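You operate a simulated robot arm through the tools that you are given. There is no shell and no other tool. Be economical: measure what you need, move in short steps, check, and stop when the job is done.

Carry out the task below with a simulated robot arm. There is one attempt and no reset: what you move stays moved.

TASK
Draw out about 60 cm of blue ribbon and stand the teal spool beside it to compare the colours.
Fine: The spool is in the ribbon drawer; shut it again. Free the reel brake to draw, back to HOLD.

Only the result counts: the job must be done as asked and must still hold three seconds after the hand-in. Knocking over, shifting, dropping, spilling or breaking anything else fails it.

THE ROBOT
A 6-joint arm with a two-finger parallel gripper on a trunk, on a base that drives. Base frame: it is fixed to the floor where the robot stands at the start and does not move with it; the origin is under the middle of the robot, x ahead of it, y to its left, z up. Lengths are in m, angles in degrees, forces in N, time in s.
With the tool pointing down near the work surface it reaches from about 0.18 to 0.76 m from the robot's upright axis, wherever it stands. Its first joint turns from -166.0 to 166.0 degrees. Places, roughly: cradle catch [0.2, 1.2, 1]; drawer lock [0.4, 0.1, 0.7]; pink spool, purple spool, teal spool [0, 1.25, 0.75]; reel brake [0.5, 0, 1]; ribbon drawer [0.2, 1.3, 0.8]; ruler slider [0.4, 0.2, 1]; slider clamp [0.4, 0.3, 1]; strip between the red roll and the ruler [0.3, 0.8, 0.9]; winding knob [0.5, 0.3, 1]. Payload 3.91 kg.
The tool frame sits at the grasp point between the pads (the TCP): z along the fingers, y along the line on which they close. The tips reach 0.03 m beyond it. Largest opening 0.11 m; finger width 0.02, thickness 0.01; the body of the gripper, 0.048 by 0.112 m, starts 0.055 m behind the TCP.
Orientation is that of the tool frame in the base frame, as a unit quaternion [w, x, y, z]. With the fingers straight down and closing along the base's y, the tool's x points along the base's -x, its y along +y and its z along -z.

THE INTERFACE
- The arm moves only by the tool servo_tool. Its argument "steps" is a list of rows, each an object of numbers (a shift or turn left out is 0, a gripper value left out holds the last): "x", "y", "z": the shift along the base's x, y, z in m; "wx", "wy", "wz": the turn, a rotation vector about the base's x, y, z in degrees; "claw": the finger opening in m, from 0 to 0.11. In form: [{"x": .., "y": .., "z": .., "wx": .., "wy": .., "wz": .., "claw": ..}, ...]. A call has 1 to 8 rows; each row shifts and turns the commanded pose from where the row before left it. Each row takes 0.2 s and may step no farther than 0.05 m and 8.6 degrees from the row before; otherwise, or with a gripper value out of range, the whole call is refused. Where a pose cannot be reached the arm comes as near as it can. A force on the tool above 50 N (or 10 N above the force at the start of the call, whichever is more), or a blocked arm, ends the call early, and 0.2 s more pass. Each finger travels about 0.045 m/s and halts on what it meets, pressing with about 28 N; the grip force reading is that of the motor and also rises with nothing between the fingers. The clock runs only during rows and for 0.2 s after the last one: add rows that do not move to give the fingers time. It gives the time, the measured TCP pose, the force on the tool (base axes), the opening and the grip force at its end, in the units of the frame above (readings bear some noise), with the torque about the TCP (base axes, N m) and any sound that the robot's microphone picked up.
- Cameras (640 x 400 px; columns grow to the right, rows downward): "scene" is now at [-0.0108, 0.2032, 1.5575]; the picture's right is [0.55, -0.83, 0.00], its down [-0.70, -0.47, -0.54] and it looks along [0.45, 0.30, -0.84] (base axes); focal length 266 px, centre (320, 200). "wrist" rides on the gripper at [0.071, 0.022, -0.107] in the tool frame; the picture's right is [-0.29, 0.96, 0.00], its down [-0.76, -0.23, -0.61] and it looks along [-0.58, -0.18, 0.79] (tool axes); focal length 243 px, centre (320, 200).
- get_image(camera): a new picture of that camera. The clock stands still meanwhile.
- lift_body(by): slides the trunk up (or, below 0, down) by that many m; the arm and the scene camera ride with it, the base frame stays. It gives what a move gives, with no picture.
- drive_base(legs): drives the robot by 1 to 6 legs, each [ahead, left, turn to the left] in m, m and degrees, along the robot's own axes; the way and the turn of a leg run together, so that a leg with both is an arc; at most 1.5 m and 180 degrees a leg. The arm and the cameras ride along, it lands a little off, and it stops where it bumps. It gives what a move gives.
- aim_head(pan, tilt): turns the head with the scene camera to pan (to the left, within 86 degrees either way) and tilt (down, from -29 to 69), counted from straight ahead of the robot. It gives what a move gives.
- locate(camera, pixels): for up to 12 pixels [column, row] of the newest picture of that camera ("zoom" is the newest enlarged one), the place [x, y, z] in the base frame of the surface seen there, good to about 0.002 m, but the place of the scene camera against the robot may be out by one fixed shift of up to 0.025 m in any direction. The clock stands still meanwhile.
- close_up(camera, box): a new picture of the part [left, top, right, bottom] of that camera's present view, enlarged. The clock stands still meanwhile.
- hand_in(): hands the job in; it is judged then, once.

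Keep the steps short. Do not move on a guess: measure, check each grasp and each placing, and mend mistakes. In all there are 80 turns and 52 pictures (those below and enlarged ones count). Leave the gripper open and the arm clear of the work at the hand-in unless told otherwise, and finish with a single line.

The tools are called after ">>>" by a JSON object that holds its "api" and its "payload". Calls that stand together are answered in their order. servo_tool: Moves the arm, as the interface text tells. Its arguments: {"type":"object","properties":{"steps":{"type":"array"}},"required":["steps"]} The other tools are called the same way: lift_body (by) slides the trunk up or down; drive_base (legs) drives the base; aim_head (pan, tilt) turns the head that bears the scene camera; get_image (camera) takes a picture; locate (camera, pixels) gives the place of the surface under pixels of a picture; close_up (camera, box) takes an enlarged picture of a part of a camera's view; hand_in () hands the job in.

At the start:

```text
time: 0.0
tcp_pos: [0.1992, 0.3442, 1.1683]
tool_rot: [0.0, 0.0, 1.0, -0.001]
force: [-0.7, -0.2, 0.4]
wrist_torque: [0.02, 0.0, 0.01]
gripper_width: 0.1098
grip_force: 0.1
trunk travel left (down, up): [-0.525, 0.065]
robot x, y, heading: [0.0, 0.0002, 0.1]
head pan, tilt: [33.6, 57.6]
```

scene: 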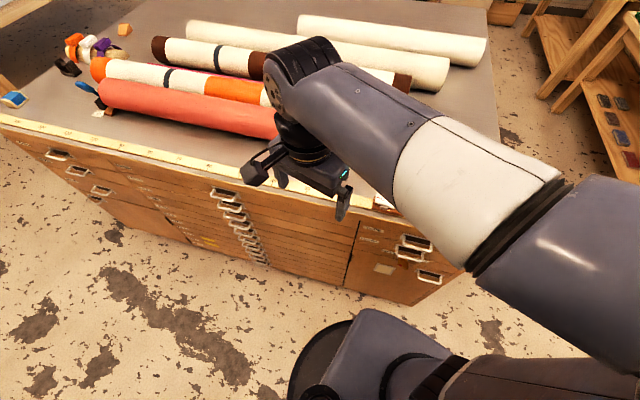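
wrist: 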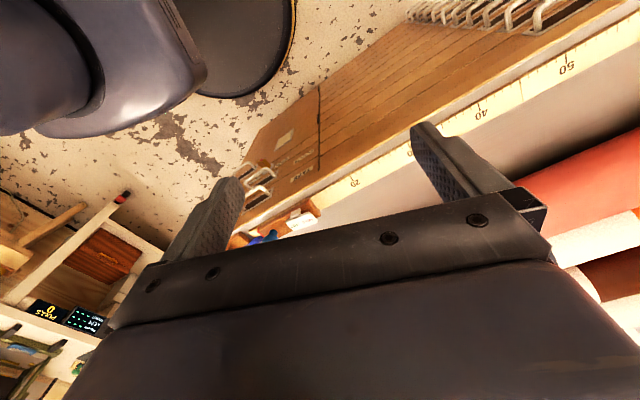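

The arm blocks part of the bench. I'll look toward the reel area (right side) first and take an overview picture.

>>> {"api": "aim_head", "payload": {"pan": -5, "tilt": 50}}

>>> {"api": "get_image", "payload": {"camera": "scene"}}

>>> {"api": "aim_head", "payload": {"pan": 70, "tilt": 40}}

>>> {"api": "get_image", "payload": {"camera": "scene"}}

```text
time: 1.1
tcp_pos: [0.1991, 0.3448, 1.1682]
tool_rot: [0.0, 0.0, 1.0, 0.0]
force: [1.4, -1.2, 0.1]
wrist_torque: [-0.02, 0.03, 0.0]
gripper_width: 0.11
grip_force: 0.0
trunk travel left (down, up): [-0.525, 0.065]
robot x, y, heading: [0.0034, -0.0005, 0.0]
head pan, tilt: [-5.0, 50.0]
```

```text
49 pictures are left
```

scene: 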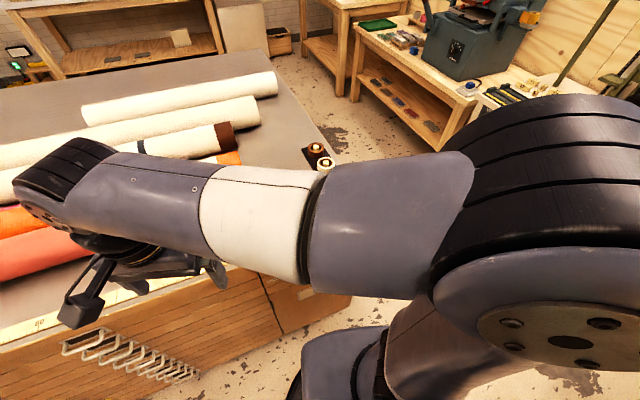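

```text
time: 2.5
tcp_pos: [0.1992, 0.3431, 1.1682]
tool_rot: [0.0, 0.0, 1.0, -0.001]
force: [-0.6, 0.2, 0.5]
wrist_torque: [0.0, 0.01, 0.02]
gripper_width: 0.1099
grip_force: 0.1
trunk travel left (down, up): [-0.525, 0.065]
robot x, y, heading: [0.0036, -0.0002, 0.1]
head pan, tilt: [70.0, 40.0]
```

```text
48 pictures are left
```

scene: 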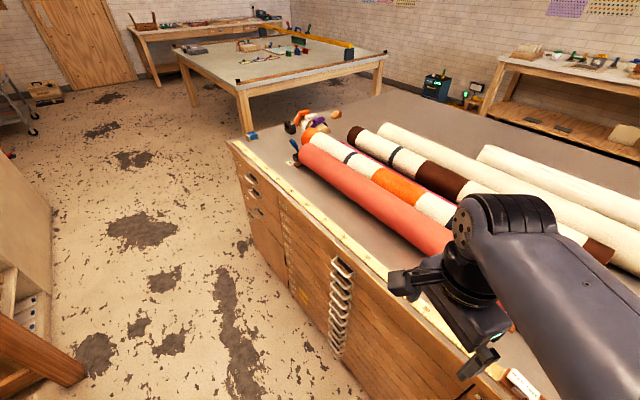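

The arm hides the reel area near (0.5, 0). I'll swing the tool to the left, away from the bench, and look there again.

>>> {"api": "servo_tool", "payload": {"steps": [{"z": 0.04}, {"x": -0.05}, {"x": -0.05}, {"x": -0.05}, {"x": -0.05}, {"x": -0.05}, {"x": -0.05}]}}

>>> {"api": "aim_head", "payload": {"pan": 0, "tilt": 50}}

>>> {"api": "get_image", "payload": {"camera": "scene"}}

```text
time: 4.3
tcp_pos: [-0.0627, 0.354, 1.2171]
tool_rot: [-0.001, 0.053, 0.999, 0.007]
force: [-0.3, -0.1, -0.4]
wrist_torque: [-0.04, 0.0, 0.01]
gripper_width: 0.11
grip_force: 0.1
trunk travel left (down, up): [-0.525, 0.065]
robot x, y, heading: [0.0007, 0.0027, -0.0]
head pan, tilt: [70.0, 40.0]
stopped in row 7: the arm was blocked; the commanded pose is now the measured one
```

```text
time: 5.7
tcp_pos: [-0.0618, 0.3553, 1.217]
tool_rot: [-0.002, 0.053, 0.999, 0.006]
force: [0.4, -0.2, 0.2]
wrist_torque: [0.0, 0.01, -0.03]
gripper_width: 0.1098
grip_force: 0.1
trunk travel left (down, up): [-0.525, 0.065]
robot x, y, heading: [0.0019, -0.002, -0.1]
head pan, tilt: [0.0, 50.0]
```

```text
47 pictures are left
```

scene: 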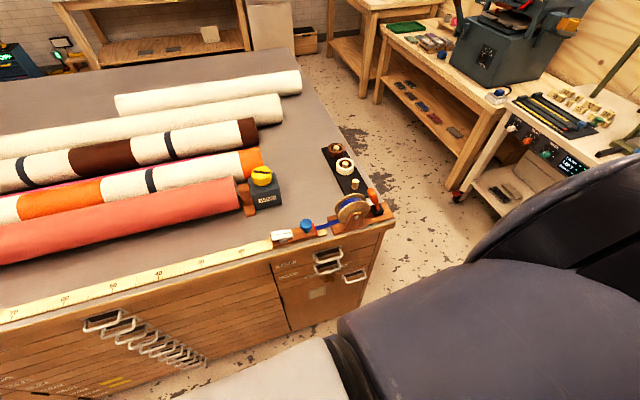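

Now the reel corner shows. I'll zoom on it, and on the drawers.

>>> {"api": "close_up", "payload": {"camera": "scene", "box": [230, 130, 410, 243]}}

>>> {"api": "locate", "payload": {"camera": "zoom", "pixels": [[185, 375], [270, 340], [435, 275], [530, 275], [500, 215], [330, 350], [100, 160], [400, 120], [40, 390], [560, 310], [345, 460], [430, 360]]}}

>>> {"api": "close_up", "payload": {"camera": "scene", "box": [0, 230, 400, 400]}}

```text
3.54 times, centred on (320, 186) of scene
```

zoom: 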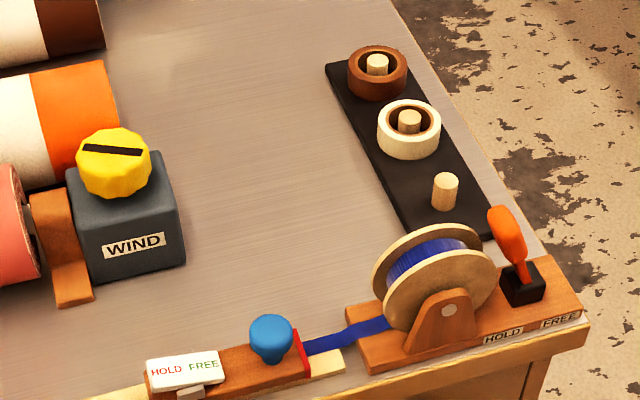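

```text
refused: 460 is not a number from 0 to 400
```

```text
1.60 times, centred on (200, 315) of scene
```

zoom: 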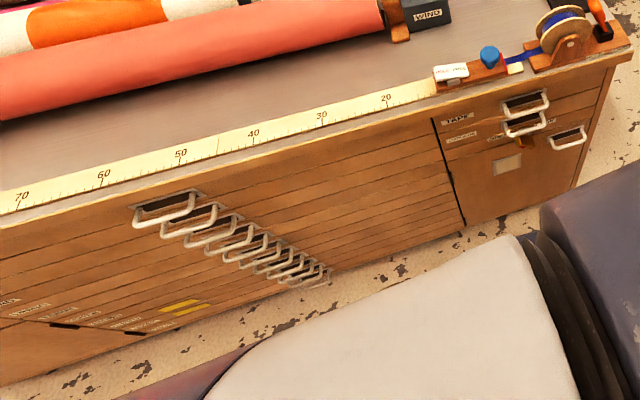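

The slider (blue knob) carries the ribbon end along the ruler; its clamp has a HOLD/FREE flag, and the reel brake (orange lever) has HOLD/FREE. I'll zoom in on both and measure.

>>> {"api": "close_up", "payload": {"camera": "scene", "box": [256, 170, 400, 260]}}

>>> {"api": "close_up", "payload": {"camera": "scene", "box": [260, 220, 388, 300]}}

```text
4.44 times, centred on (328, 215) of scene
```

zoom: 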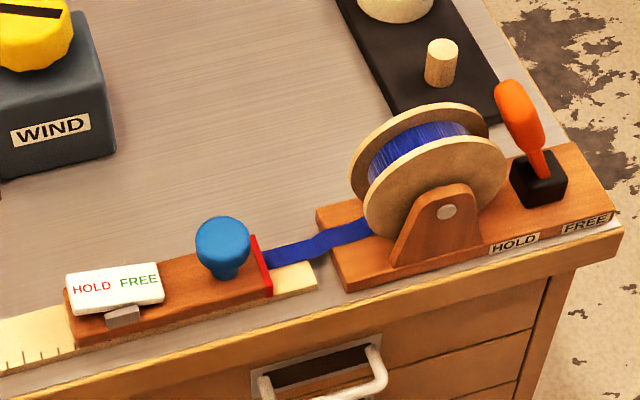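

```text
5.00 times, centred on (324, 260) of scene
```

zoom: 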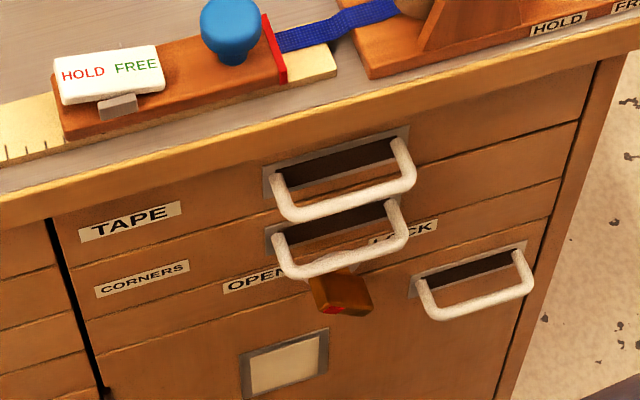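

I'll measure the points on the drawer zoom (lock lever, knob, clamp) and on the scene picture.

>>> {"api": "locate", "payload": {"camera": "zoom", "pixels": [[230, 10], [232, 52], [278, 70], [110, 65], [75, 85], [155, 62], [118, 106], [345, 290], [330, 308], [250, 283], [405, 230], [330, 210]]}}

>>> {"api": "locate", "payload": {"camera": "scene", "pixels": [[371, 193], [376, 211], [373, 190], [351, 206], [391, 219], [371, 227], [314, 233], [157, 272], [111, 285], [65, 297], [16, 312], [200, 200]]}}

```text
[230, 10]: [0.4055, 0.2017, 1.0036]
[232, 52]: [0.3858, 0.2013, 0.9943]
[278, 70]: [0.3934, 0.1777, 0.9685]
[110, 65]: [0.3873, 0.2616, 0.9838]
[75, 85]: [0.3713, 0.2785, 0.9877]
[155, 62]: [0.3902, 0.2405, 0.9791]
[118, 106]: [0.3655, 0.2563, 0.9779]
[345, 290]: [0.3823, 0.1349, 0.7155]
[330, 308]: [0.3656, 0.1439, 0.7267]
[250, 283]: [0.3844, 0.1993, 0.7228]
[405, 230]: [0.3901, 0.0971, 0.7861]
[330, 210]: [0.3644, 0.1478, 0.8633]
```

```text
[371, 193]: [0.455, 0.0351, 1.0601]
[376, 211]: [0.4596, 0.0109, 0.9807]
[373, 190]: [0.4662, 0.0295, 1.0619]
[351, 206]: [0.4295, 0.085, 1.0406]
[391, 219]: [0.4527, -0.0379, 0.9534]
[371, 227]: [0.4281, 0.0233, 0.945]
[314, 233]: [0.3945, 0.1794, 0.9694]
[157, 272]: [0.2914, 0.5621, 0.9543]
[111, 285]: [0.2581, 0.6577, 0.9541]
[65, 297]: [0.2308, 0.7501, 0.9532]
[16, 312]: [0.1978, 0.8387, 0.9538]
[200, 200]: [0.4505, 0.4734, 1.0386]
```

The bench front runs along about (-0.286, 0.958), with the red slider mark at ruler 0. Next I look at the ribbon drawer area on the left.

>>> {"api": "aim_head", "payload": {"pan": 75, "tilt": 35}}

>>> {"api": "get_image", "payload": {"camera": "scene"}}

```text
time: 7.2
tcp_pos: [-0.0628, 0.3538, 1.2156]
tool_rot: [-0.002, 0.053, 0.999, 0.007]
force: [0.5, -1.2, 0.2]
wrist_torque: [0.03, -0.02, 0.01]
gripper_width: 0.11
grip_force: 0.1
trunk travel left (down, up): [-0.525, 0.065]
robot x, y, heading: [-0.0002, -0.0002, -0.1]
head pan, tilt: [75.0, 35.0]
```

```text
42 pictures are left
```

scene: 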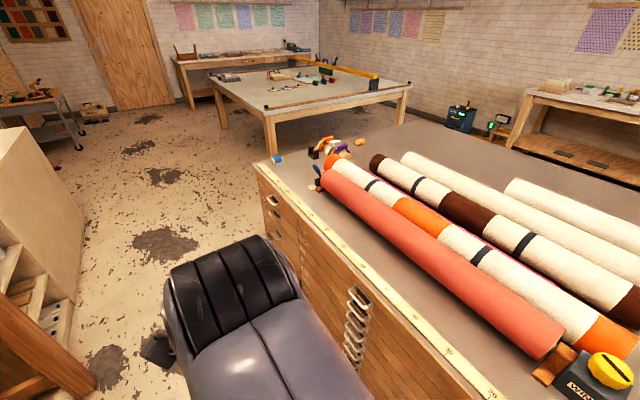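

>>> {"api": "close_up", "payload": {"camera": "scene", "box": [245, 125, 405, 225]}}

>>> {"api": "locate", "payload": {"camera": "zoom", "pixels": [[40, 170], [105, 220], [165, 270], [120, 300], [75, 270], [290, 190], [275, 255], [310, 100], [420, 110], [110, 380]]}}

```text
4.00 times, centred on (325, 175) of scene
```

zoom: 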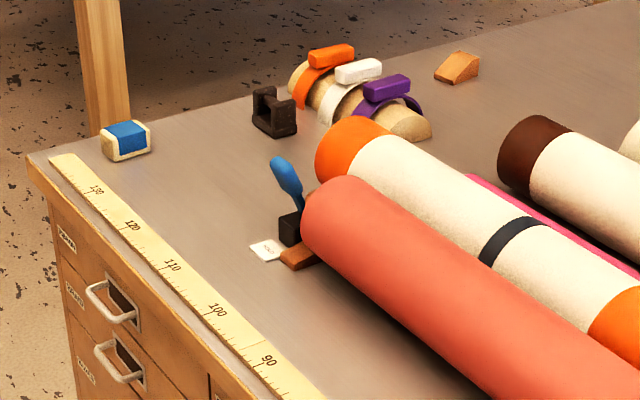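

```text
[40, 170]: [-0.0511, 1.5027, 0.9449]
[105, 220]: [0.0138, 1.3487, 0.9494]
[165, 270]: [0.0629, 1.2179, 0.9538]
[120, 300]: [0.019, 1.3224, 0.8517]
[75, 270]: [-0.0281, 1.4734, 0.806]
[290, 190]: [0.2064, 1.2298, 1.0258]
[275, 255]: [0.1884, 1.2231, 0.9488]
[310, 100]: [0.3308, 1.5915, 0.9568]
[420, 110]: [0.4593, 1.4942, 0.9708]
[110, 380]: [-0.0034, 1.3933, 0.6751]
```

The left bank has three small drawers; labels aren't legible yet. I'll square the robot to the bench (turn 16.6°) and check the lock state first, backing off a little.

>>> {"api": "drive_base", "payload": {"legs": [[0, 0, 16.6], [-0.15, 0.2, 0]]}}

>>> {"api": "lift_body", "payload": {"by": -0.3}}

>>> {"api": "aim_head", "payload": {"pan": -15, "tilt": 30}}

>>> {"api": "get_image", "payload": {"camera": "scene"}}

```text
time: 10.0
tcp_pos: [-0.3608, 0.4678, 1.2158]
tool_rot: [-0.003, -0.091, 0.996, 0.007]
force: [-0.3, 0.0, 0.2]
wrist_torque: [0.02, -0.01, 0.03]
gripper_width: 0.1098
grip_force: 0.0
trunk travel left (down, up): [-0.525, 0.065]
robot x, y, heading: [-0.1998, 0.1435, 16.4]
head pan, tilt: [75.0, 35.0]
```

```text
time: 13.0
tcp_pos: [-0.3598, 0.4682, 0.9169]
tool_rot: [-0.003, -0.089, 0.996, 0.007]
force: [0.5, -0.9, -0.4]
wrist_torque: [-0.03, 0.01, -0.01]
gripper_width: 0.11
grip_force: 0.0
trunk travel left (down, up): [-0.225, 0.365]
robot x, y, heading: [-0.1977, 0.1431, 16.2]
head pan, tilt: [75.0, 35.0]
```

```text
time: 14.6
tcp_pos: [-0.3599, 0.4689, 0.9168]
tool_rot: [-0.002, -0.09, 0.996, 0.007]
force: [-0.2, -0.6, 0.2]
wrist_torque: [0.0, -0.03, -0.01]
gripper_width: 0.1102
grip_force: 0.0
trunk travel left (down, up): [-0.225, 0.365]
robot x, y, heading: [-0.1996, 0.1454, 16.5]
head pan, tilt: [-15.0, 30.0]
```

```text
40 pictures are left
```

scene: 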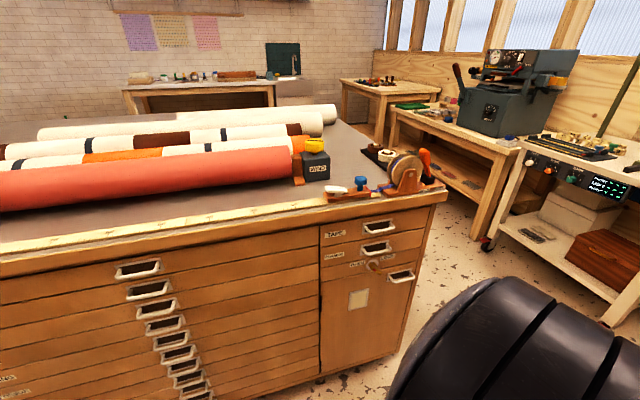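

>>> {"api": "close_up", "payload": {"camera": "scene", "box": [310, 135, 454, 225]}}

>>> {"api": "locate", "payload": {"camera": "scene", "pixels": [[373, 265], [378, 268], [387, 218], [425, 159], [429, 174]]}}

>>> {"api": "close_up", "payload": {"camera": "scene", "box": [310, 205, 454, 295]}}

```text
4.44 times, centred on (382, 180) of scene
```

zoom: 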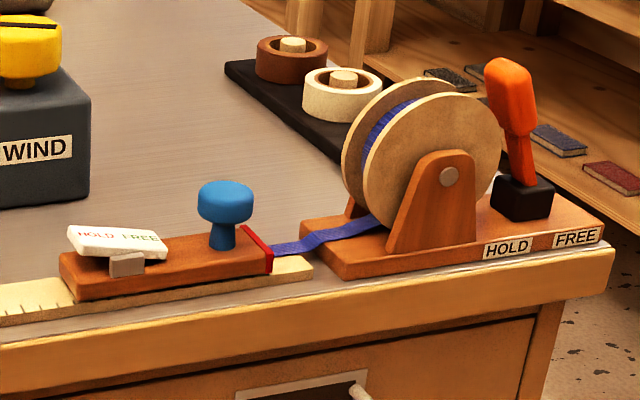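

```text
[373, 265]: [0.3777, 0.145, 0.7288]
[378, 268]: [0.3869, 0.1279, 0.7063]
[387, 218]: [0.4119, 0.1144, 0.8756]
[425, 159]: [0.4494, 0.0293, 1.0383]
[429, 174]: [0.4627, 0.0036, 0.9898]
```

```text
4.44 times, centred on (382, 250) of scene
```

zoom: 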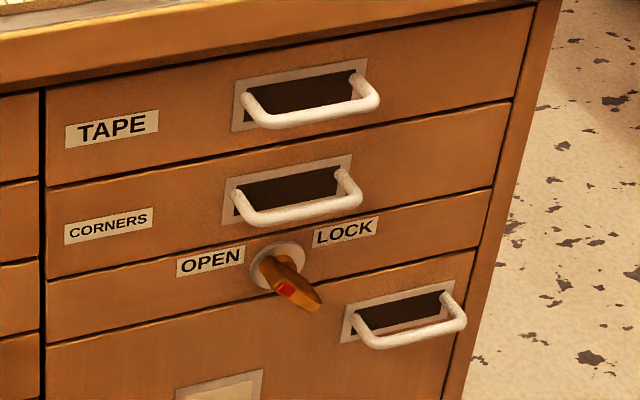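

The brake lever leans to HOLD; the slider clamp rocker has its FREE end down. The lock lever is ambiguous. Next I check the clearance on the left before driving there.

>>> {"api": "aim_head", "payload": {"pan": 86, "tilt": 40}}

>>> {"api": "get_image", "payload": {"camera": "scene"}}

>>> {"api": "locate", "payload": {"camera": "scene", "pixels": [[20, 200], [60, 200], [100, 200], [150, 200], [20, 350], [60, 350], [320, 150], [400, 200]]}}

```text
time: 16.4
tcp_pos: [-0.3601, 0.4696, 0.9159]
tool_rot: [-0.002, -0.091, 0.996, 0.007]
force: [-0.2, -0.2, 0.1]
wrist_torque: [0.0, 0.0, 0.02]
gripper_width: 0.11
grip_force: 0.1
trunk travel left (down, up): [-0.225, 0.365]
robot x, y, heading: [-0.1988, 0.1451, 16.6]
head pan, tilt: [85.9, 40.0]
```

```text
37 pictures are left
```

scene: 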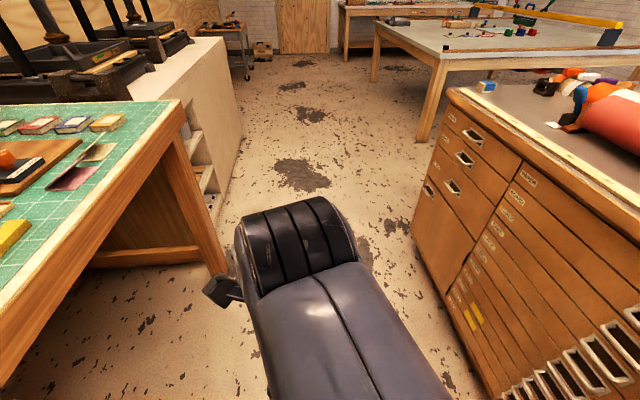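

```text
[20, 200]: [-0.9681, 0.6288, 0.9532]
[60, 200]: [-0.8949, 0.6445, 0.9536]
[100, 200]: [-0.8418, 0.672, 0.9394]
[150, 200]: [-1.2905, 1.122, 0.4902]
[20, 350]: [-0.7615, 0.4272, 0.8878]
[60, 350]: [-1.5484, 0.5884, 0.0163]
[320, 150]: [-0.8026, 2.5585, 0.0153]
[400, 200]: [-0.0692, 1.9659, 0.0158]
```

Aisle is clear (table edge about 0.5 m behind). I drive left 0.65 m along the bench and look at the left bank.

>>> {"api": "drive_base", "payload": {"legs": [[0, 0.65, 0]]}}

>>> {"api": "aim_head", "payload": {"pan": 50, "tilt": 35}}

>>> {"api": "get_image", "payload": {"camera": "scene"}}

```text
time: 20.0
tcp_pos: [-0.5406, 1.0953, 0.9165]
tool_rot: [-0.002, -0.087, 0.996, 0.007]
force: [0.5, -0.4, 0.3]
wrist_torque: [0.0, -0.01, 0.01]
gripper_width: 0.1099
grip_force: 0.1
trunk travel left (down, up): [-0.225, 0.365]
robot x, y, heading: [-0.3809, 0.7741, 16.1]
head pan, tilt: [85.9, 40.0]
```

```text
time: 21.0
tcp_pos: [-0.5413, 1.0967, 0.9163]
tool_rot: [-0.002, -0.086, 0.996, 0.007]
force: [0.0, 0.0, -0.3]
wrist_torque: [0.0, 0.0, -0.01]
gripper_width: 0.1098
grip_force: 0.1
trunk travel left (down, up): [-0.225, 0.365]
robot x, y, heading: [-0.3849, 0.7749, 16.2]
head pan, tilt: [50.0, 35.0]
```

```text
36 pictures are left
```

scene: 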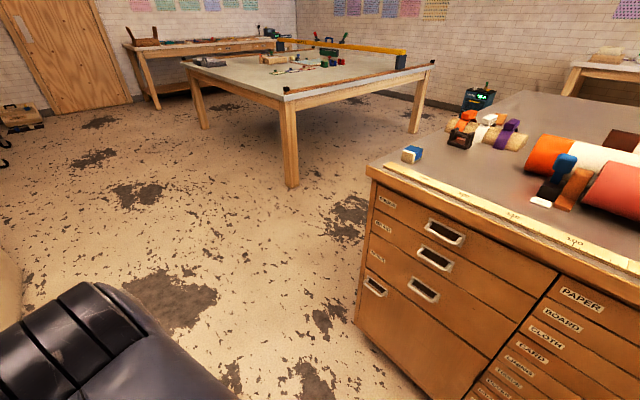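

>>> {"api": "close_up", "payload": {"camera": "scene", "box": [352, 180, 480, 310]}}

>>> {"api": "locate", "payload": {"camera": "scene", "pixels": [[427, 233], [462, 242], [420, 258], [450, 269], [413, 289], [436, 299], [376, 185], [555, 270], [370, 235], [445, 227]]}}

```text
3.08 times, centred on (416, 245) of scene
```

zoom: 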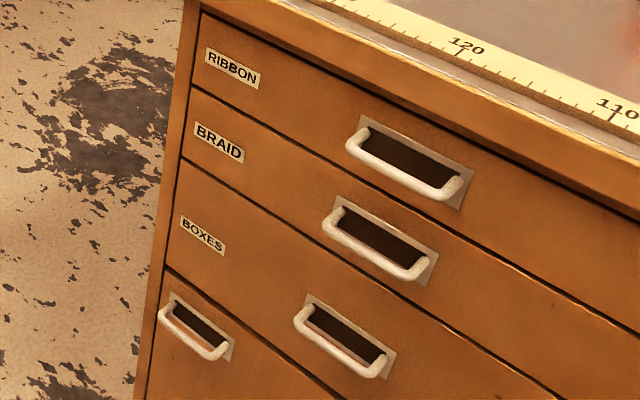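

```text
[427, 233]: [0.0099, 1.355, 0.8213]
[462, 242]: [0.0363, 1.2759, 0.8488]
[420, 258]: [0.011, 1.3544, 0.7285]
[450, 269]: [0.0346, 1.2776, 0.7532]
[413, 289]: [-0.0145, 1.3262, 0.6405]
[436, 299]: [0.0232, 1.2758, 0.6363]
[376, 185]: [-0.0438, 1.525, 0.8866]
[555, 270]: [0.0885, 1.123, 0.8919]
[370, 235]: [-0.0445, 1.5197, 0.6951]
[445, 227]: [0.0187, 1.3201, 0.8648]
```

The top drawer is RIBBON. I'll measure its handle bar precisely on the zoom.

>>> {"api": "locate", "payload": {"camera": "zoom", "pixels": [[355, 150], [380, 164], [405, 177], [430, 189], [450, 193], [365, 130], [460, 180], [410, 155], [320, 100], [520, 200], [255, 60], [450, 120]]}}

```text
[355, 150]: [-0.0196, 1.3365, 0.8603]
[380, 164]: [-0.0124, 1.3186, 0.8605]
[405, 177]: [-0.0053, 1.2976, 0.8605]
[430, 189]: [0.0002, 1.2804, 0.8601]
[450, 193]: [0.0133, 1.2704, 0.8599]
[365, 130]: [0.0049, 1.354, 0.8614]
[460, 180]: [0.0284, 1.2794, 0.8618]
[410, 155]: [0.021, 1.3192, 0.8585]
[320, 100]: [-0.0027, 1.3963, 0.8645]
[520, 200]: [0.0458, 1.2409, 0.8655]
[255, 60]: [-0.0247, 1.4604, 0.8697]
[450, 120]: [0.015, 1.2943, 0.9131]
```

The handle bar is at about (-0.008, 1.305, 0.856), along the bench, in a horizontal loop. I'll turn the tool horizontal toward the bench with fingers closing vertically, stopping about 10 cm short.

>>> {"api": "servo_tool", "payload": {"steps": [{"wz": 6.7, "claw": 0.06}, {"x": 0.0302, "y": 0.0123, "wx": 6.15, "wy": -3.32, "wz": -4.94}, {"x": 0.0302, "y": 0.0123, "wx": 6.15, "wy": -3.32, "wz": -4.94}, {"x": 0.0302, "y": 0.0123, "wx": 6.15, "wy": -3.32, "wz": -4.94}, {"x": 0.0302, "y": 0.0123, "wx": 6.15, "wy": -3.32, "wz": -4.94}, {"x": 0.0302, "y": 0.0123, "wx": 6.15, "wy": -3.32, "wz": -4.94}, {"x": 0.0302, "y": 0.0123, "wx": 6.15, "wy": -3.32, "wz": -4.94}, {"x": 0.0302, "y": 0.0123, "wx": 6.15, "wy": -3.32, "wz": -4.94}]}}

>>> {"api": "servo_tool", "payload": {"steps": [{"x": 0.0302, "y": 0.0123, "wx": 6.15, "wy": -3.32, "wz": -4.94}, {"x": 0.0302, "y": 0.0123, "wx": 6.15, "wy": -3.32, "wz": -4.94}, {"x": 0.0302, "y": 0.0123, "wx": 6.15, "wy": -3.32, "wz": -4.94}, {"x": 0.0302, "y": 0.0123, "wx": 6.15, "wy": -3.32, "wz": -4.94}, {"x": 0.0302, "y": 0.0123, "wx": 6.15, "wy": -3.32, "wz": -4.94}, {"x": 0.0302, "y": 0.0123, "wx": 6.15, "wy": -3.32, "wz": -4.94}, {"x": 0.0302, "y": 0.0123, "wx": 6.15, "wy": -3.32, "wz": -4.94}]}}

>>> {"api": "get_image", "payload": {"camera": "wrist"}}

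```text
time: 22.8
tcp_pos: [-0.3287, 1.1818, 0.9162]
tool_rot: [0.242, 0.158, 0.897, 0.335]
force: [0.4, 0.4, 0.0]
wrist_torque: [0.01, 0.02, 0.04]
gripper_width: 0.0599
grip_force: 0.0
trunk travel left (down, up): [-0.225, 0.365]
robot x, y, heading: [-0.3821, 0.7739, 16.2]
head pan, tilt: [50.0, 35.0]
```

```text
time: 24.4
tcp_pos: [-0.0847, 1.3113, 1.1335]
tool_rot: [0.426, 0.418, 0.57, 0.564]
force: [-0.1, 0.1, 0.5]
wrist_torque: [-0.03, 0.04, 0.01]
gripper_width: 0.0597
grip_force: 0.0
out of reach, approached as far as the arm can: row 3, 4, 5, 6, 7
trunk travel left (down, up): [-0.225, 0.365]
robot x, y, heading: [-0.3816, 0.7755, 15.9]
head pan, tilt: [50.0, 35.0]
```

```text
34 pictures are left
```

wrist: 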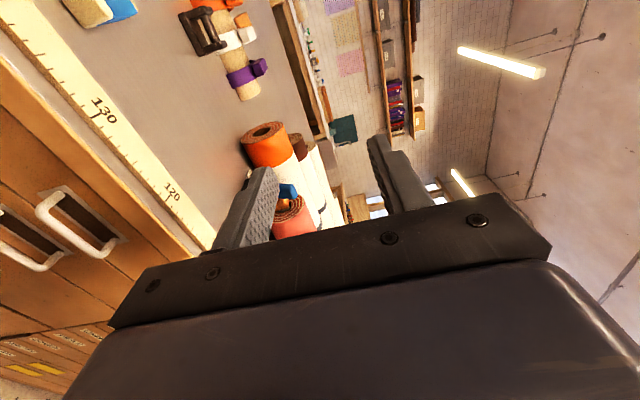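

The arm can't hold the horizontal pose that low with the trunk at this height (it sits at z 1.13). The wrist camera sees the handle though: bar near (75,235). I'll measure it for the camera shift, then lower the trunk.

>>> {"api": "locate", "payload": {"camera": "wrist", "pixels": [[45, 213], [60, 232], [75, 248], [95, 255], [40, 205], [110, 235], [85, 215], [104, 110], [172, 190], [160, 235], [127, 12]]}}

>>> {"api": "lift_body", "payload": {"by": -0.22}}

>>> {"api": "servo_tool", "payload": {"steps": [{"z": 0.0}]}}

```text
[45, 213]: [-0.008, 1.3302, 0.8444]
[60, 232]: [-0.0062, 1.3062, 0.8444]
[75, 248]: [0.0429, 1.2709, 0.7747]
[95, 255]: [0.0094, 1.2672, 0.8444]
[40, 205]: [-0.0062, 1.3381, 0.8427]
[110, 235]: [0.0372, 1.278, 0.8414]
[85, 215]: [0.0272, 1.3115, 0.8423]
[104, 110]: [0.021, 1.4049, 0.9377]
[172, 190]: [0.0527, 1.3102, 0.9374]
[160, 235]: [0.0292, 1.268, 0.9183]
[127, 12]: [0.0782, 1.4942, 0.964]
```

```text
time: 26.8
tcp_pos: [-0.0855, 1.3113, 0.914]
tool_rot: [0.425, 0.418, 0.571, 0.564]
force: [-0.5, -0.3, 0.8]
wrist_torque: [-0.01, 0.0, 0.02]
gripper_width: 0.0599
grip_force: 0.0
trunk travel left (down, up): [-0.005, 0.585]
robot x, y, heading: [-0.3842, 0.7742, 16.0]
head pan, tilt: [50.0, 35.0]
```

```text
time: 27.2
tcp_pos: [-0.084, 1.3126, 0.9133]
tool_rot: [0.425, 0.417, 0.572, 0.564]
force: [0.5, -0.3, 0.0]
wrist_torque: [0.02, -0.02, 0.0]
gripper_width: 0.0598
grip_force: 0.0
trunk travel left (down, up): [-0.005, 0.585]
robot x, y, heading: [-0.3817, 0.7759, 15.9]
head pan, tilt: [50.0, 35.0]
```

Wrist reading: bar at z≈0.84 (scene camera reads ~0.016 high). Now try descending in front of the handle, backing off slightly.

>>> {"api": "servo_tool", "payload": {"steps": [{"x": -0.01, "y": -0.033, "z": -0.02}, {"z": -0.025}, {"z": -0.028}]}}

```text
time: 28.0
tcp_pos: [-0.092, 1.2964, 0.9146]
tool_rot: [0.427, 0.416, 0.574, 0.561]
force: [0.4, -0.7, 0.4]
wrist_torque: [0.0, 0.01, 0.01]
gripper_width: 0.0601
grip_force: 0.0
out of reach, approached as far as the arm can: row 1, 2, 3
trunk travel left (down, up): [-0.005, 0.585]
robot x, y, heading: [-0.3829, 0.7737, 16.1]
head pan, tilt: [50.0, 35.0]
```

I'll pitch the fingers down about 35° so the low height becomes reachable.

>>> {"api": "servo_tool", "payload": {"steps": [{"wx": -2.43, "wy": 8.14}, {"wx": -2.43, "wy": 8.14}, {"wx": -2.43, "wy": 8.14}, {"wx": -2.43, "wy": 8.14}]}}

```text
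time: 29.0
tcp_pos: [-0.0913, 1.2961, 0.9136]
tool_rot: [0.282, 0.522, 0.713, 0.374]
force: [-0.8, -0.5, 0.2]
wrist_torque: [0.01, -0.02, 0.04]
gripper_width: 0.0599
grip_force: 0.0
trunk travel left (down, up): [-0.005, 0.585]
robot x, y, heading: [-0.3813, 0.7754, 16.1]
head pan, tilt: [50.0, 35.0]
```

Pitch is reached. Now I move to a pre-grasp about 6 cm back along the finger line, with a narrow opening, and look.

>>> {"api": "servo_tool", "payload": {"steps": [{"x": 0.014, "y": -0.005, "z": -0.017, "claw": 0.036}, {"x": 0.014, "y": -0.005, "z": -0.017}, {}]}}

>>> {"api": "get_image", "payload": {"camera": "wrist"}}

```text
time: 29.8
tcp_pos: [-0.0618, 1.2864, 0.8801]
tool_rot: [0.282, 0.522, 0.713, 0.375]
force: [0.4, 0.7, 0.1]
wrist_torque: [0.01, 0.0, 0.04]
gripper_width: 0.0359
grip_force: 0.1
trunk travel left (down, up): [-0.005, 0.585]
robot x, y, heading: [-0.3798, 0.7714, 15.9]
head pan, tilt: [50.0, 35.0]
```

```text
33 pictures are left
```

wrist: 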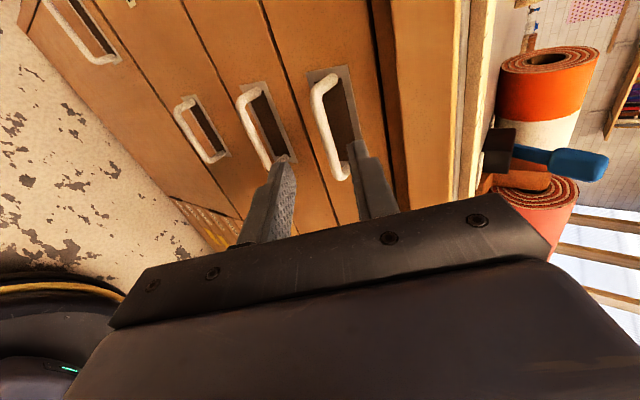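

>>> {"api": "locate", "payload": {"camera": "wrist", "pixels": [[316, 100], [320, 120], [326, 140], [334, 160], [340, 172], [330, 80], [300, 150], [358, 150], [284, 165]]}}

```text
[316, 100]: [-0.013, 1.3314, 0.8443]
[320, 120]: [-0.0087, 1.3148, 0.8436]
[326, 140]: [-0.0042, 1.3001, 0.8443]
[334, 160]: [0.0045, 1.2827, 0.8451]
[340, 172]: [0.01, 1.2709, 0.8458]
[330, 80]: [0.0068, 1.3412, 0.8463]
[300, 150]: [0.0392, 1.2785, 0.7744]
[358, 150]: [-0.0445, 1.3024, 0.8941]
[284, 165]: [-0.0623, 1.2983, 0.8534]
```

Bar centre is n≈0.369, z≈0.839; I'm lined up. Advance along the fingers and close.

>>> {"api": "servo_tool", "payload": {"steps": [{"x": 0.0153, "y": 0.0046, "z": -0.0113}, {"x": 0.0153, "y": 0.0046, "z": -0.0113}, {"x": 0.0153, "y": 0.0046, "z": -0.0113}, {"claw": 0.0}, {}, {}]}}

>>> {"api": "get_image", "payload": {"camera": "wrist"}}

```text
time: 31.2
tcp_pos: [-0.0191, 1.3005, 0.8483]
tool_rot: [0.282, 0.521, 0.711, 0.378]
force: [1.4, 2.4, 22.1]
wrist_torque: [-0.26, -0.37, 0.36]
gripper_width: 0.0086
grip_force: 44.5
trunk travel left (down, up): [-0.005, 0.585]
robot x, y, heading: [-0.3818, 0.773, 16.4]
head pan, tilt: [50.0, 35.0]
```

```text
32 pictures are left
```

wrist: 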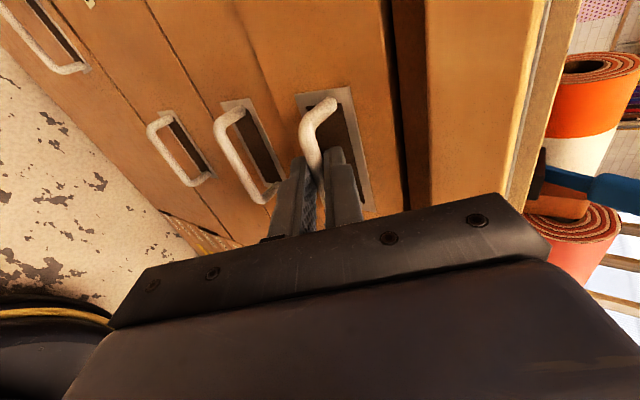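

The bar is gripped (8.6 mm). I relieve the vertical load and pull gently 2 cm to test for the lock.

>>> {"api": "servo_tool", "payload": {"steps": [{"z": 0.003}, {"x": -0.0096, "y": -0.0029}, {"x": -0.0096, "y": -0.0029}, {}]}}

```text
time: 32.2
tcp_pos: [-0.0361, 1.2952, 0.8507]
tool_rot: [0.282, 0.522, 0.712, 0.376]
force: [-0.8, 2.3, 16.6]
wrist_torque: [0.07, -0.18, 0.77]
gripper_width: 0.0086
grip_force: 45.4
trunk travel left (down, up): [-0.005, 0.585]
robot x, y, heading: [-0.3796, 0.7774, 16.0]
head pan, tilt: [50.0, 35.0]
```

It moves freely with little force. I pull further.

>>> {"api": "servo_tool", "payload": {"steps": [{"x": -0.0287, "y": -0.0086}, {"x": -0.0287, "y": -0.0086}, {"x": -0.0287, "y": -0.0086}, {"x": -0.0287, "y": -0.0086}, {"x": -0.0287, "y": -0.0086}, {"x": -0.0287, "y": -0.0086}]}}

>>> {"api": "get_image", "payload": {"camera": "scene"}}

```text
time: 33.6
tcp_pos: [-0.2052, 1.2399, 0.8479]
tool_rot: [0.282, 0.522, 0.711, 0.377]
force: [4.9, -11.9, 23.3]
wrist_torque: [-0.68, -0.53, -0.06]
gripper_width: 0.0086
grip_force: 45.0
trunk travel left (down, up): [-0.005, 0.585]
robot x, y, heading: [-0.3805, 0.773, 15.9]
head pan, tilt: [50.0, 35.0]
```

```text
31 pictures are left
```

scene: 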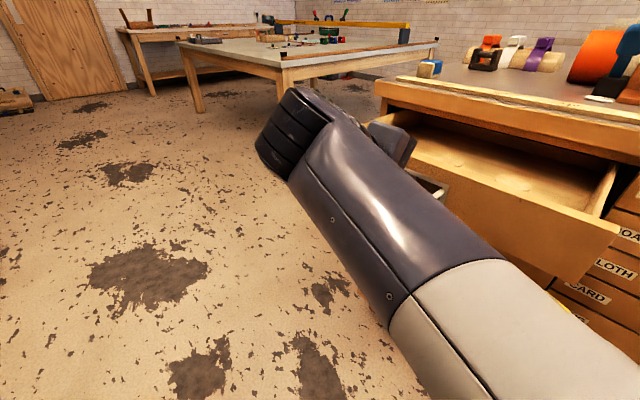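

Drawer is open about 20 cm. I release, back out along the fingers, then raise the trunk for a view into it.

>>> {"api": "servo_tool", "payload": {"steps": [{"claw": 0.036}, {}, {"x": -0.0153, "y": -0.0046, "z": 0.0113}, {"x": -0.0153, "y": -0.0046, "z": 0.0113}, {"x": -0.0153, "y": -0.0046, "z": 0.0113}, {"x": -0.0153, "y": -0.0046, "z": 0.0113}]}}

>>> {"api": "lift_body", "payload": {"by": 0.4}}

>>> {"api": "get_image", "payload": {"camera": "scene"}}

>>> {"api": "get_image", "payload": {"camera": "wrist"}}

```text
time: 35.0
tcp_pos: [-0.2683, 1.2224, 0.8931]
tool_rot: [0.282, 0.522, 0.713, 0.374]
force: [0.6, -0.6, -0.6]
wrist_torque: [0.03, 0.04, 0.01]
gripper_width: 0.036
grip_force: 0.0
trunk travel left (down, up): [-0.005, 0.585]
robot x, y, heading: [-0.3842, 0.7697, 16.1]
head pan, tilt: [50.0, 35.0]
```

```text
time: 38.8
tcp_pos: [-0.268, 1.2226, 1.2929]
tool_rot: [0.282, 0.522, 0.713, 0.375]
force: [-0.3, 0.4, 0.0]
wrist_torque: [0.01, 0.01, 0.02]
gripper_width: 0.0362
grip_force: 0.1
trunk travel left (down, up): [-0.405, 0.185]
robot x, y, heading: [-0.3847, 0.7734, 16.0]
head pan, tilt: [50.0, 35.0]
```

```text
30 pictures are left
```

scene: 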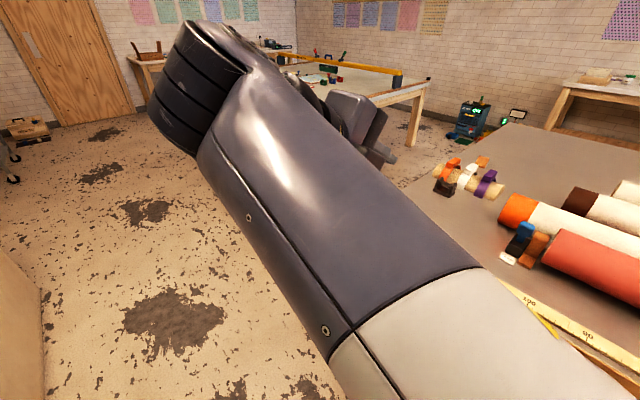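

```text
29 pictures are left
```

wrist: 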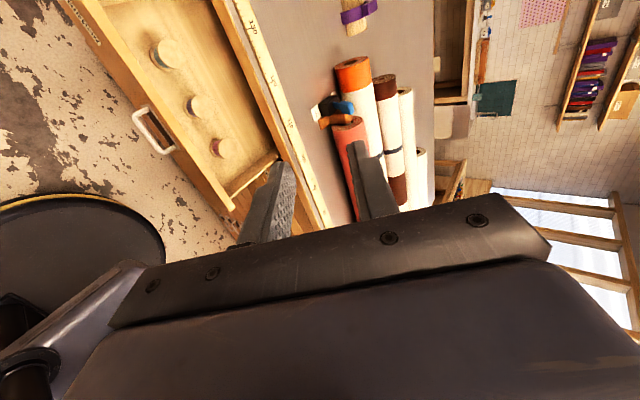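

The wrist camera sees three standing spools in the drawer. Zoom there and locate.

>>> {"api": "close_up", "payload": {"camera": "wrist", "box": [100, 0, 292, 192]}}

>>> {"api": "locate", "payload": {"camera": "wrist", "pixels": [[158, 50], [190, 104], [217, 146], [172, 60], [175, 50], [220, 110], [148, 118], [250, 25], [262, 75], [282, 142], [120, 40], [200, 185]]}}

```text
2.08 times, centred on (196, 96) of wrist
```

zoom: 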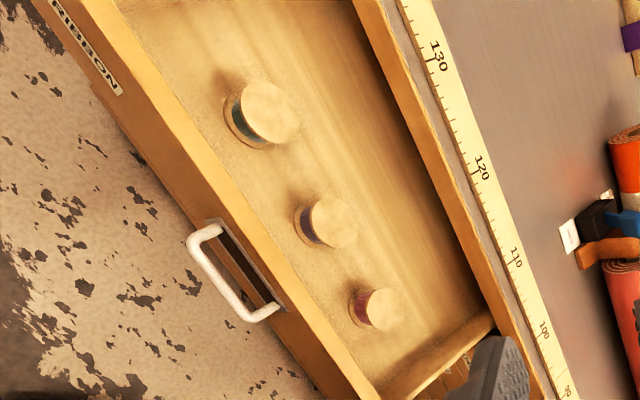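

```text
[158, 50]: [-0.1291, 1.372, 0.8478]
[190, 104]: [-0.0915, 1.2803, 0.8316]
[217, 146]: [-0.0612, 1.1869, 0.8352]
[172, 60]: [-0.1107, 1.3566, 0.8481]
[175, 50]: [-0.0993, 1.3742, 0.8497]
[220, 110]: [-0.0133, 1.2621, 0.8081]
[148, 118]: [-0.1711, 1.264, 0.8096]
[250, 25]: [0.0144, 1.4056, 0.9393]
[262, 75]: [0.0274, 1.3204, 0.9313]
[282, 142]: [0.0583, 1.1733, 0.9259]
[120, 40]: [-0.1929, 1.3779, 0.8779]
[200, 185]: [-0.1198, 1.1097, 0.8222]
```

Teal is the leftmost spool: top centre ≈(-0.106, 1.366, 0.849). I turn the tool to point down (closing along the bench) while moving above it.

>>> {"api": "servo_tool", "payload": {"steps": [{"x": 0.0135, "y": 0.012, "wx": -4.53, "wy": 2.45, "wz": 6.85, "claw": 0.08}, {"x": 0.0135, "y": 0.012, "wx": -4.53, "wy": 2.45, "wz": 6.85}, {"x": 0.0135, "y": 0.012, "wx": -4.53, "wy": 2.45, "wz": 6.85}, {"x": 0.0135, "y": 0.012, "wx": -4.53, "wy": 2.45, "wz": 6.85}, {"x": 0.0135, "y": 0.012, "wx": -4.53, "wy": 2.45, "wz": 6.85}, {"x": 0.0135, "y": 0.012, "wx": -4.53, "wy": 2.45, "wz": 6.85}]}}

>>> {"api": "servo_tool", "payload": {"steps": [{"x": 0.0135, "y": 0.012, "wx": -4.53, "wy": 2.45, "wz": 6.85}, {"x": 0.0135, "y": 0.012, "wx": -4.53, "wy": 2.45, "wz": 6.85}, {"x": 0.0135, "y": 0.012, "wx": -4.53, "wy": 2.45, "wz": 6.85}, {"x": 0.0135, "y": 0.012, "wx": -4.53, "wy": 2.45, "wz": 6.85}, {"x": 0.0135, "y": 0.012, "wx": -4.53, "wy": 2.45, "wz": 6.85}, {"x": 0.0135, "y": 0.012, "wx": -4.53, "wy": 2.45, "wz": 6.85}]}}

```text
time: 40.2
tcp_pos: [-0.1872, 1.2944, 1.2933]
tool_rot: [0.155, 0.204, 0.944, 0.207]
force: [0.5, -1.1, -1.1]
wrist_torque: [0.01, -0.02, 0.0]
gripper_width: 0.0804
grip_force: 0.0
trunk travel left (down, up): [-0.405, 0.185]
robot x, y, heading: [-0.3865, 0.7691, 15.9]
head pan, tilt: [50.0, 35.0]
```

```text
time: 41.6
tcp_pos: [-0.0993, 1.368, 1.0968]
tool_rot: [0.009, -0.153, 0.988, 0.019]
force: [0.5, 0.0, -0.2]
wrist_torque: [0.02, -0.04, -0.03]
gripper_width: 0.0799
grip_force: 0.0
out of reach, approached as far as the arm can: row 2, 3, 4, 5, 6
trunk travel left (down, up): [-0.405, 0.185]
robot x, y, heading: [-0.3837, 0.7712, 16.3]
head pan, tilt: [50.0, 35.0]
```

>>> {"api": "get_image", "payload": {"camera": "wrist"}}

```text
27 pictures are left
```

wrist: 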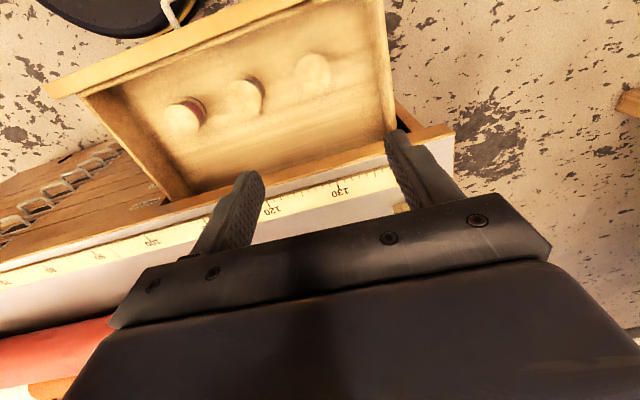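

>>> {"api": "locate", "payload": {"camera": "wrist", "pixels": [[314, 70], [298, 72], [330, 72], [314, 55], [314, 85], [246, 96], [300, 110], [350, 20], [420, 130], [270, 187], [240, 187]]}}

```text
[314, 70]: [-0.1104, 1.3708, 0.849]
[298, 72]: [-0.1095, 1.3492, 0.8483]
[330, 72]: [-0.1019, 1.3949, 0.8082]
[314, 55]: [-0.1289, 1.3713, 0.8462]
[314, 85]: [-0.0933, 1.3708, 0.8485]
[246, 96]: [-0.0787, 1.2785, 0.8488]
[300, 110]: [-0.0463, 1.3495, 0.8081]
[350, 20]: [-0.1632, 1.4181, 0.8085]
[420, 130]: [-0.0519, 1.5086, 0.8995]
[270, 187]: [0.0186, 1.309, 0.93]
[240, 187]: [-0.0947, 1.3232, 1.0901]
```

Teal centre (-0.110, 1.370). I straighten the tool and descend over it, stopping 2 cm above grasp height, then down and close.

>>> {"api": "servo_tool", "payload": {"steps": [{"x": -0.011, "y": 0.002, "z": -0.03, "wx": -2.3, "wy": 0.7}, {"z": -0.045}, {"z": -0.045}, {"z": -0.045}, {"z": -0.045}, {}]}}

>>> {"api": "get_image", "payload": {"camera": "wrist"}}

```text
time: 43.0
tcp_pos: [-0.1075, 1.3794, 0.8719]
tool_rot: [-0.011, -0.152, 0.988, -0.02]
force: [-0.1, -0.2, -0.8]
wrist_torque: [-0.01, -0.01, -0.03]
gripper_width: 0.08
grip_force: 0.1
out of reach, approached as far as the arm can: row 1
trunk travel left (down, up): [-0.405, 0.185]
robot x, y, heading: [-0.3826, 0.7724, 16.2]
head pan, tilt: [50.0, 35.0]
```

```text
26 pictures are left
```

wrist: 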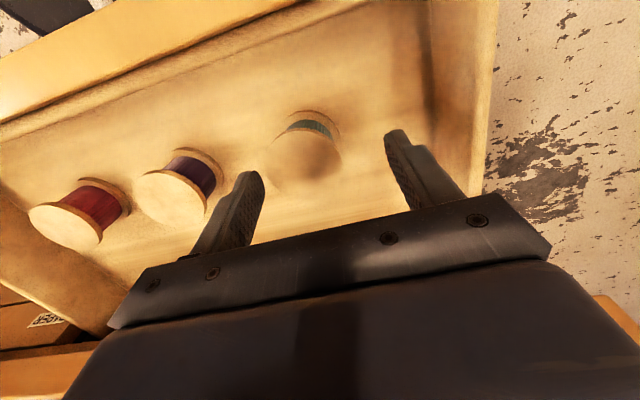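

>>> {"api": "locate", "payload": {"camera": "wrist", "pixels": [[303, 158], [270, 158], [338, 155], [303, 180], [303, 135]]}}

>>> {"api": "servo_tool", "payload": {"steps": [{"x": -0.002, "y": -0.009, "wx": 2.46, "wy": -0.9}, {}]}}

```text
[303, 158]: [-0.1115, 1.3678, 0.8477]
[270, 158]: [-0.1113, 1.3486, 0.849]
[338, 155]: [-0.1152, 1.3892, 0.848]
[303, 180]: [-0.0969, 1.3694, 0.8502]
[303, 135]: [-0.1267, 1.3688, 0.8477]
```

```text
time: 43.6
tcp_pos: [-0.1086, 1.3693, 0.8709]
tool_rot: [0.0, -0.154, 0.988, 0.0]
force: [0.3, 0.2, -0.4]
wrist_torque: [0.0, 0.0, 0.0]
gripper_width: 0.08
grip_force: 0.1
trunk travel left (down, up): [-0.405, 0.185]
robot x, y, heading: [-0.3839, 0.7744, 16.1]
head pan, tilt: [50.0, 35.0]
```

Centred and upright. Lower 2.7 cm (nudging 3 mm back) and close.

>>> {"api": "servo_tool", "payload": {"steps": [{"x": -0.003, "z": -0.027}, {"claw": 0.03}, {}, {}, {}]}}

```text
time: 44.8
tcp_pos: [-0.1101, 1.3704, 0.8427]
tool_rot: [-0.001, -0.153, 0.988, 0.0]
force: [0.3, -0.6, 0.2]
wrist_torque: [0.03, -0.04, 0.0]
gripper_width: 0.0461
grip_force: 27.8
trunk travel left (down, up): [-0.405, 0.185]
robot x, y, heading: [-0.3813, 0.7729, 16.0]
head pan, tilt: [50.0, 35.0]
```

Gripped (46 mm wide). Lift straight up, then look at the strip ahead of the robot.

>>> {"api": "servo_tool", "payload": {"steps": [{"z": 0.04}, {"z": 0.045}, {"z": 0.045}, {"z": 0.045}, {"z": 0.045}, {"x": 0.0129, "y": -0.043}, {"x": 0.0129, "y": -0.043}, {}]}}

>>> {"api": "aim_head", "payload": {"pan": -10, "tilt": 45}}

>>> {"api": "get_image", "payload": {"camera": "scene"}}

>>> {"api": "get_image", "payload": {"camera": "wrist"}}

```text
time: 46.6
tcp_pos: [-0.0856, 1.2856, 1.0628]
tool_rot: [0.0, -0.152, 0.988, 0.0]
force: [-0.2, -0.2, -1.7]
wrist_torque: [-0.02, 0.01, 0.02]
gripper_width: 0.0463
grip_force: 28.0
trunk travel left (down, up): [-0.405, 0.185]
robot x, y, heading: [-0.3841, 0.7723, 15.8]
head pan, tilt: [50.0, 35.0]
```

```text
time: 47.9
tcp_pos: [-0.0859, 1.2862, 1.0621]
tool_rot: [0.0, -0.154, 0.988, 0.0]
force: [0.1, -1.0, -0.6]
wrist_torque: [0.03, -0.01, 0.0]
gripper_width: 0.0462
grip_force: 28.4
trunk travel left (down, up): [-0.405, 0.185]
robot x, y, heading: [-0.3835, 0.7705, 16.2]
head pan, tilt: [-10.0, 45.0]
```

```text
25 pictures are left
```

scene: 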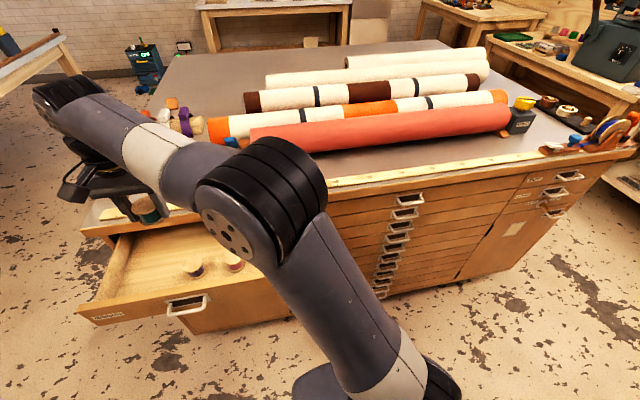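

```text
24 pictures are left
```

wrist: 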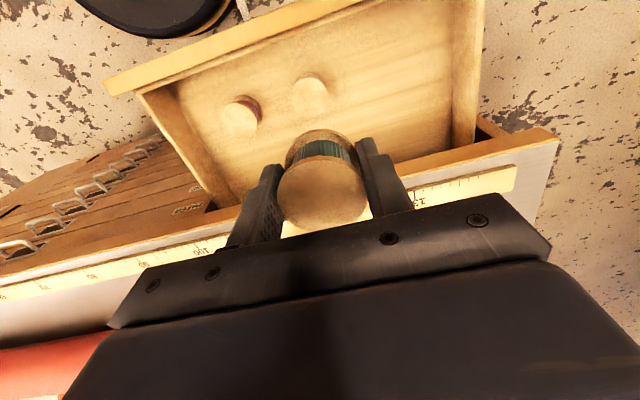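

Spool is held upright. Measure the strip between ruler and red roll.

>>> {"api": "close_up", "payload": {"camera": "scene", "box": [320, 100, 560, 200]}}

>>> {"api": "locate", "payload": {"camera": "scene", "pixels": [[400, 150], [400, 160], [400, 165], [400, 172], [400, 177], [400, 182], [400, 125], [400, 140], [340, 175], [480, 150], [460, 150]]}}

```text
2.67 times, centred on (440, 150) of scene
```

zoom: 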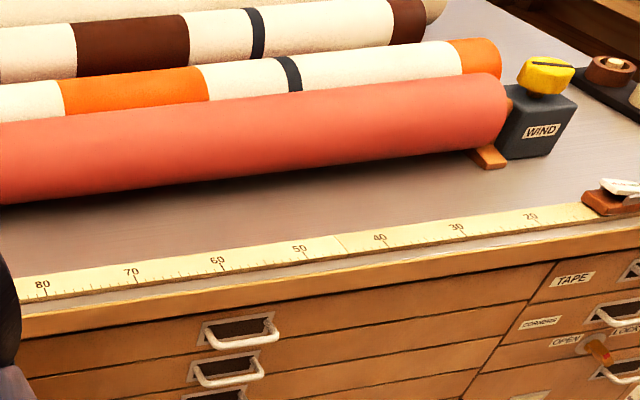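

```text
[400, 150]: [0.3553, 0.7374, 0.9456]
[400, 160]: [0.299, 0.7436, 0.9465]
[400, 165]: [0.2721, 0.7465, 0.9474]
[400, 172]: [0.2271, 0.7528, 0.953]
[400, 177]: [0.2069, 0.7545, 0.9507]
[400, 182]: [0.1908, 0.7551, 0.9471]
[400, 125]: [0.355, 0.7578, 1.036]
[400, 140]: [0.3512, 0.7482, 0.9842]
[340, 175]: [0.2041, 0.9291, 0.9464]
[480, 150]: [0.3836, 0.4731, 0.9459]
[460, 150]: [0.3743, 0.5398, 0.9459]
```

Strip is clear bench from n≈0.46 to 0.55; I'll stand the spool beside the ruler's 50 mark at about (0.310, 0.673). Carry it there at height.

>>> {"api": "servo_tool", "payload": {"steps": [{"x": 0.02475, "y": -0.0383}, {"x": 0.02475, "y": -0.0383}, {"x": 0.02475, "y": -0.0383}, {"x": 0.02475, "y": -0.0383}, {"x": 0.02475, "y": -0.0383}, {"x": 0.02475, "y": -0.0383}, {"x": 0.02475, "y": -0.0383}, {"x": 0.02475, "y": -0.0383}]}}

>>> {"api": "servo_tool", "payload": {"steps": [{"x": 0.02475, "y": -0.0383}, {"x": 0.02475, "y": -0.0383}, {"x": 0.02475, "y": -0.0383}, {"x": 0.02475, "y": -0.0383}, {"x": 0.02475, "y": -0.0383}, {"x": 0.02475, "y": -0.0383}, {"x": 0.02475, "y": -0.0383}, {"x": 0.02475, "y": -0.0383}]}}

>>> {"api": "get_image", "payload": {"camera": "wrist"}}

```text
time: 49.7
tcp_pos: [0.1151, 0.9801, 1.0625]
tool_rot: [0.0, -0.153, 0.988, 0.0]
force: [0.4, 0.6, -1.2]
wrist_torque: [-0.02, 0.01, -0.01]
gripper_width: 0.046
grip_force: 28.1
trunk travel left (down, up): [-0.405, 0.185]
robot x, y, heading: [-0.3824, 0.7734, 16.0]
head pan, tilt: [-10.0, 45.0]
```

```text
time: 51.5
tcp_pos: [0.2912, 0.6746, 1.064]
tool_rot: [-0.001, -0.153, 0.988, 0.0]
force: [0.4, 0.3, -0.4]
wrist_torque: [-0.05, 0.03, 0.0]
gripper_width: 0.0463
grip_force: 28.1
out of reach, approached as far as the arm can: row 8
trunk travel left (down, up): [-0.405, 0.185]
robot x, y, heading: [-0.3806, 0.7716, 16.3]
head pan, tilt: [-10.0, 45.0]
```

```text
22 pictures are left
```

wrist: 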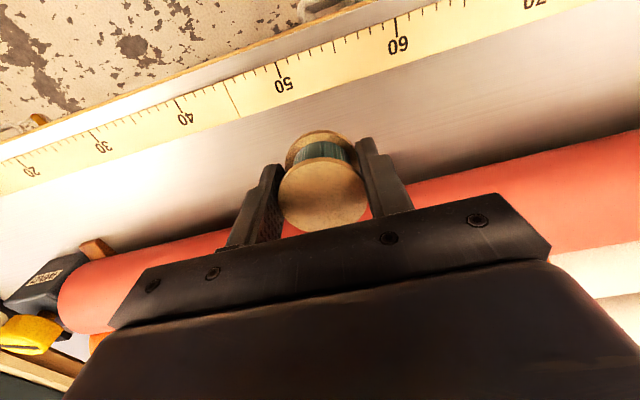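

>>> {"api": "locate", "payload": {"camera": "wrist", "pixels": [[290, 98], [288, 104], [280, 66], [275, 50], [397, 20], [400, 60], [440, 175], [470, 140], [235, 120], [180, 104], [325, 195]]}}

```text
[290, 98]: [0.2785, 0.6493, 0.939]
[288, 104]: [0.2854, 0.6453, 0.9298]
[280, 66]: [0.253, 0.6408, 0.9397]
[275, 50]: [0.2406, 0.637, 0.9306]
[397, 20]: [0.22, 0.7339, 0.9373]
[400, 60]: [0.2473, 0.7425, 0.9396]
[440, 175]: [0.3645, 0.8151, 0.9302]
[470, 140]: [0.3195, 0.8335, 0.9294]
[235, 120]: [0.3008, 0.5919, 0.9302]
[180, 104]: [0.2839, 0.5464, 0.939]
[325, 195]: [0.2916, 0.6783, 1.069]
```

The last bit was out of reach; ruler back edge is n≈0.455, so the spool must go to n≈0.49. I drive the base 6 cm ahead.

>>> {"api": "drive_base", "payload": {"legs": [[0.06, 0, 0]]}}

```text
time: 52.5
tcp_pos: [0.3496, 0.6919, 1.0619]
tool_rot: [0.0, -0.152, 0.988, -0.001]
force: [0.8, 0.6, -0.1]
wrist_torque: [0.01, 0.0, 0.01]
gripper_width: 0.0461
grip_force: 28.0
trunk travel left (down, up): [-0.405, 0.185]
robot x, y, heading: [-0.323, 0.7897, 16.0]
head pan, tilt: [-10.0, 45.0]
```

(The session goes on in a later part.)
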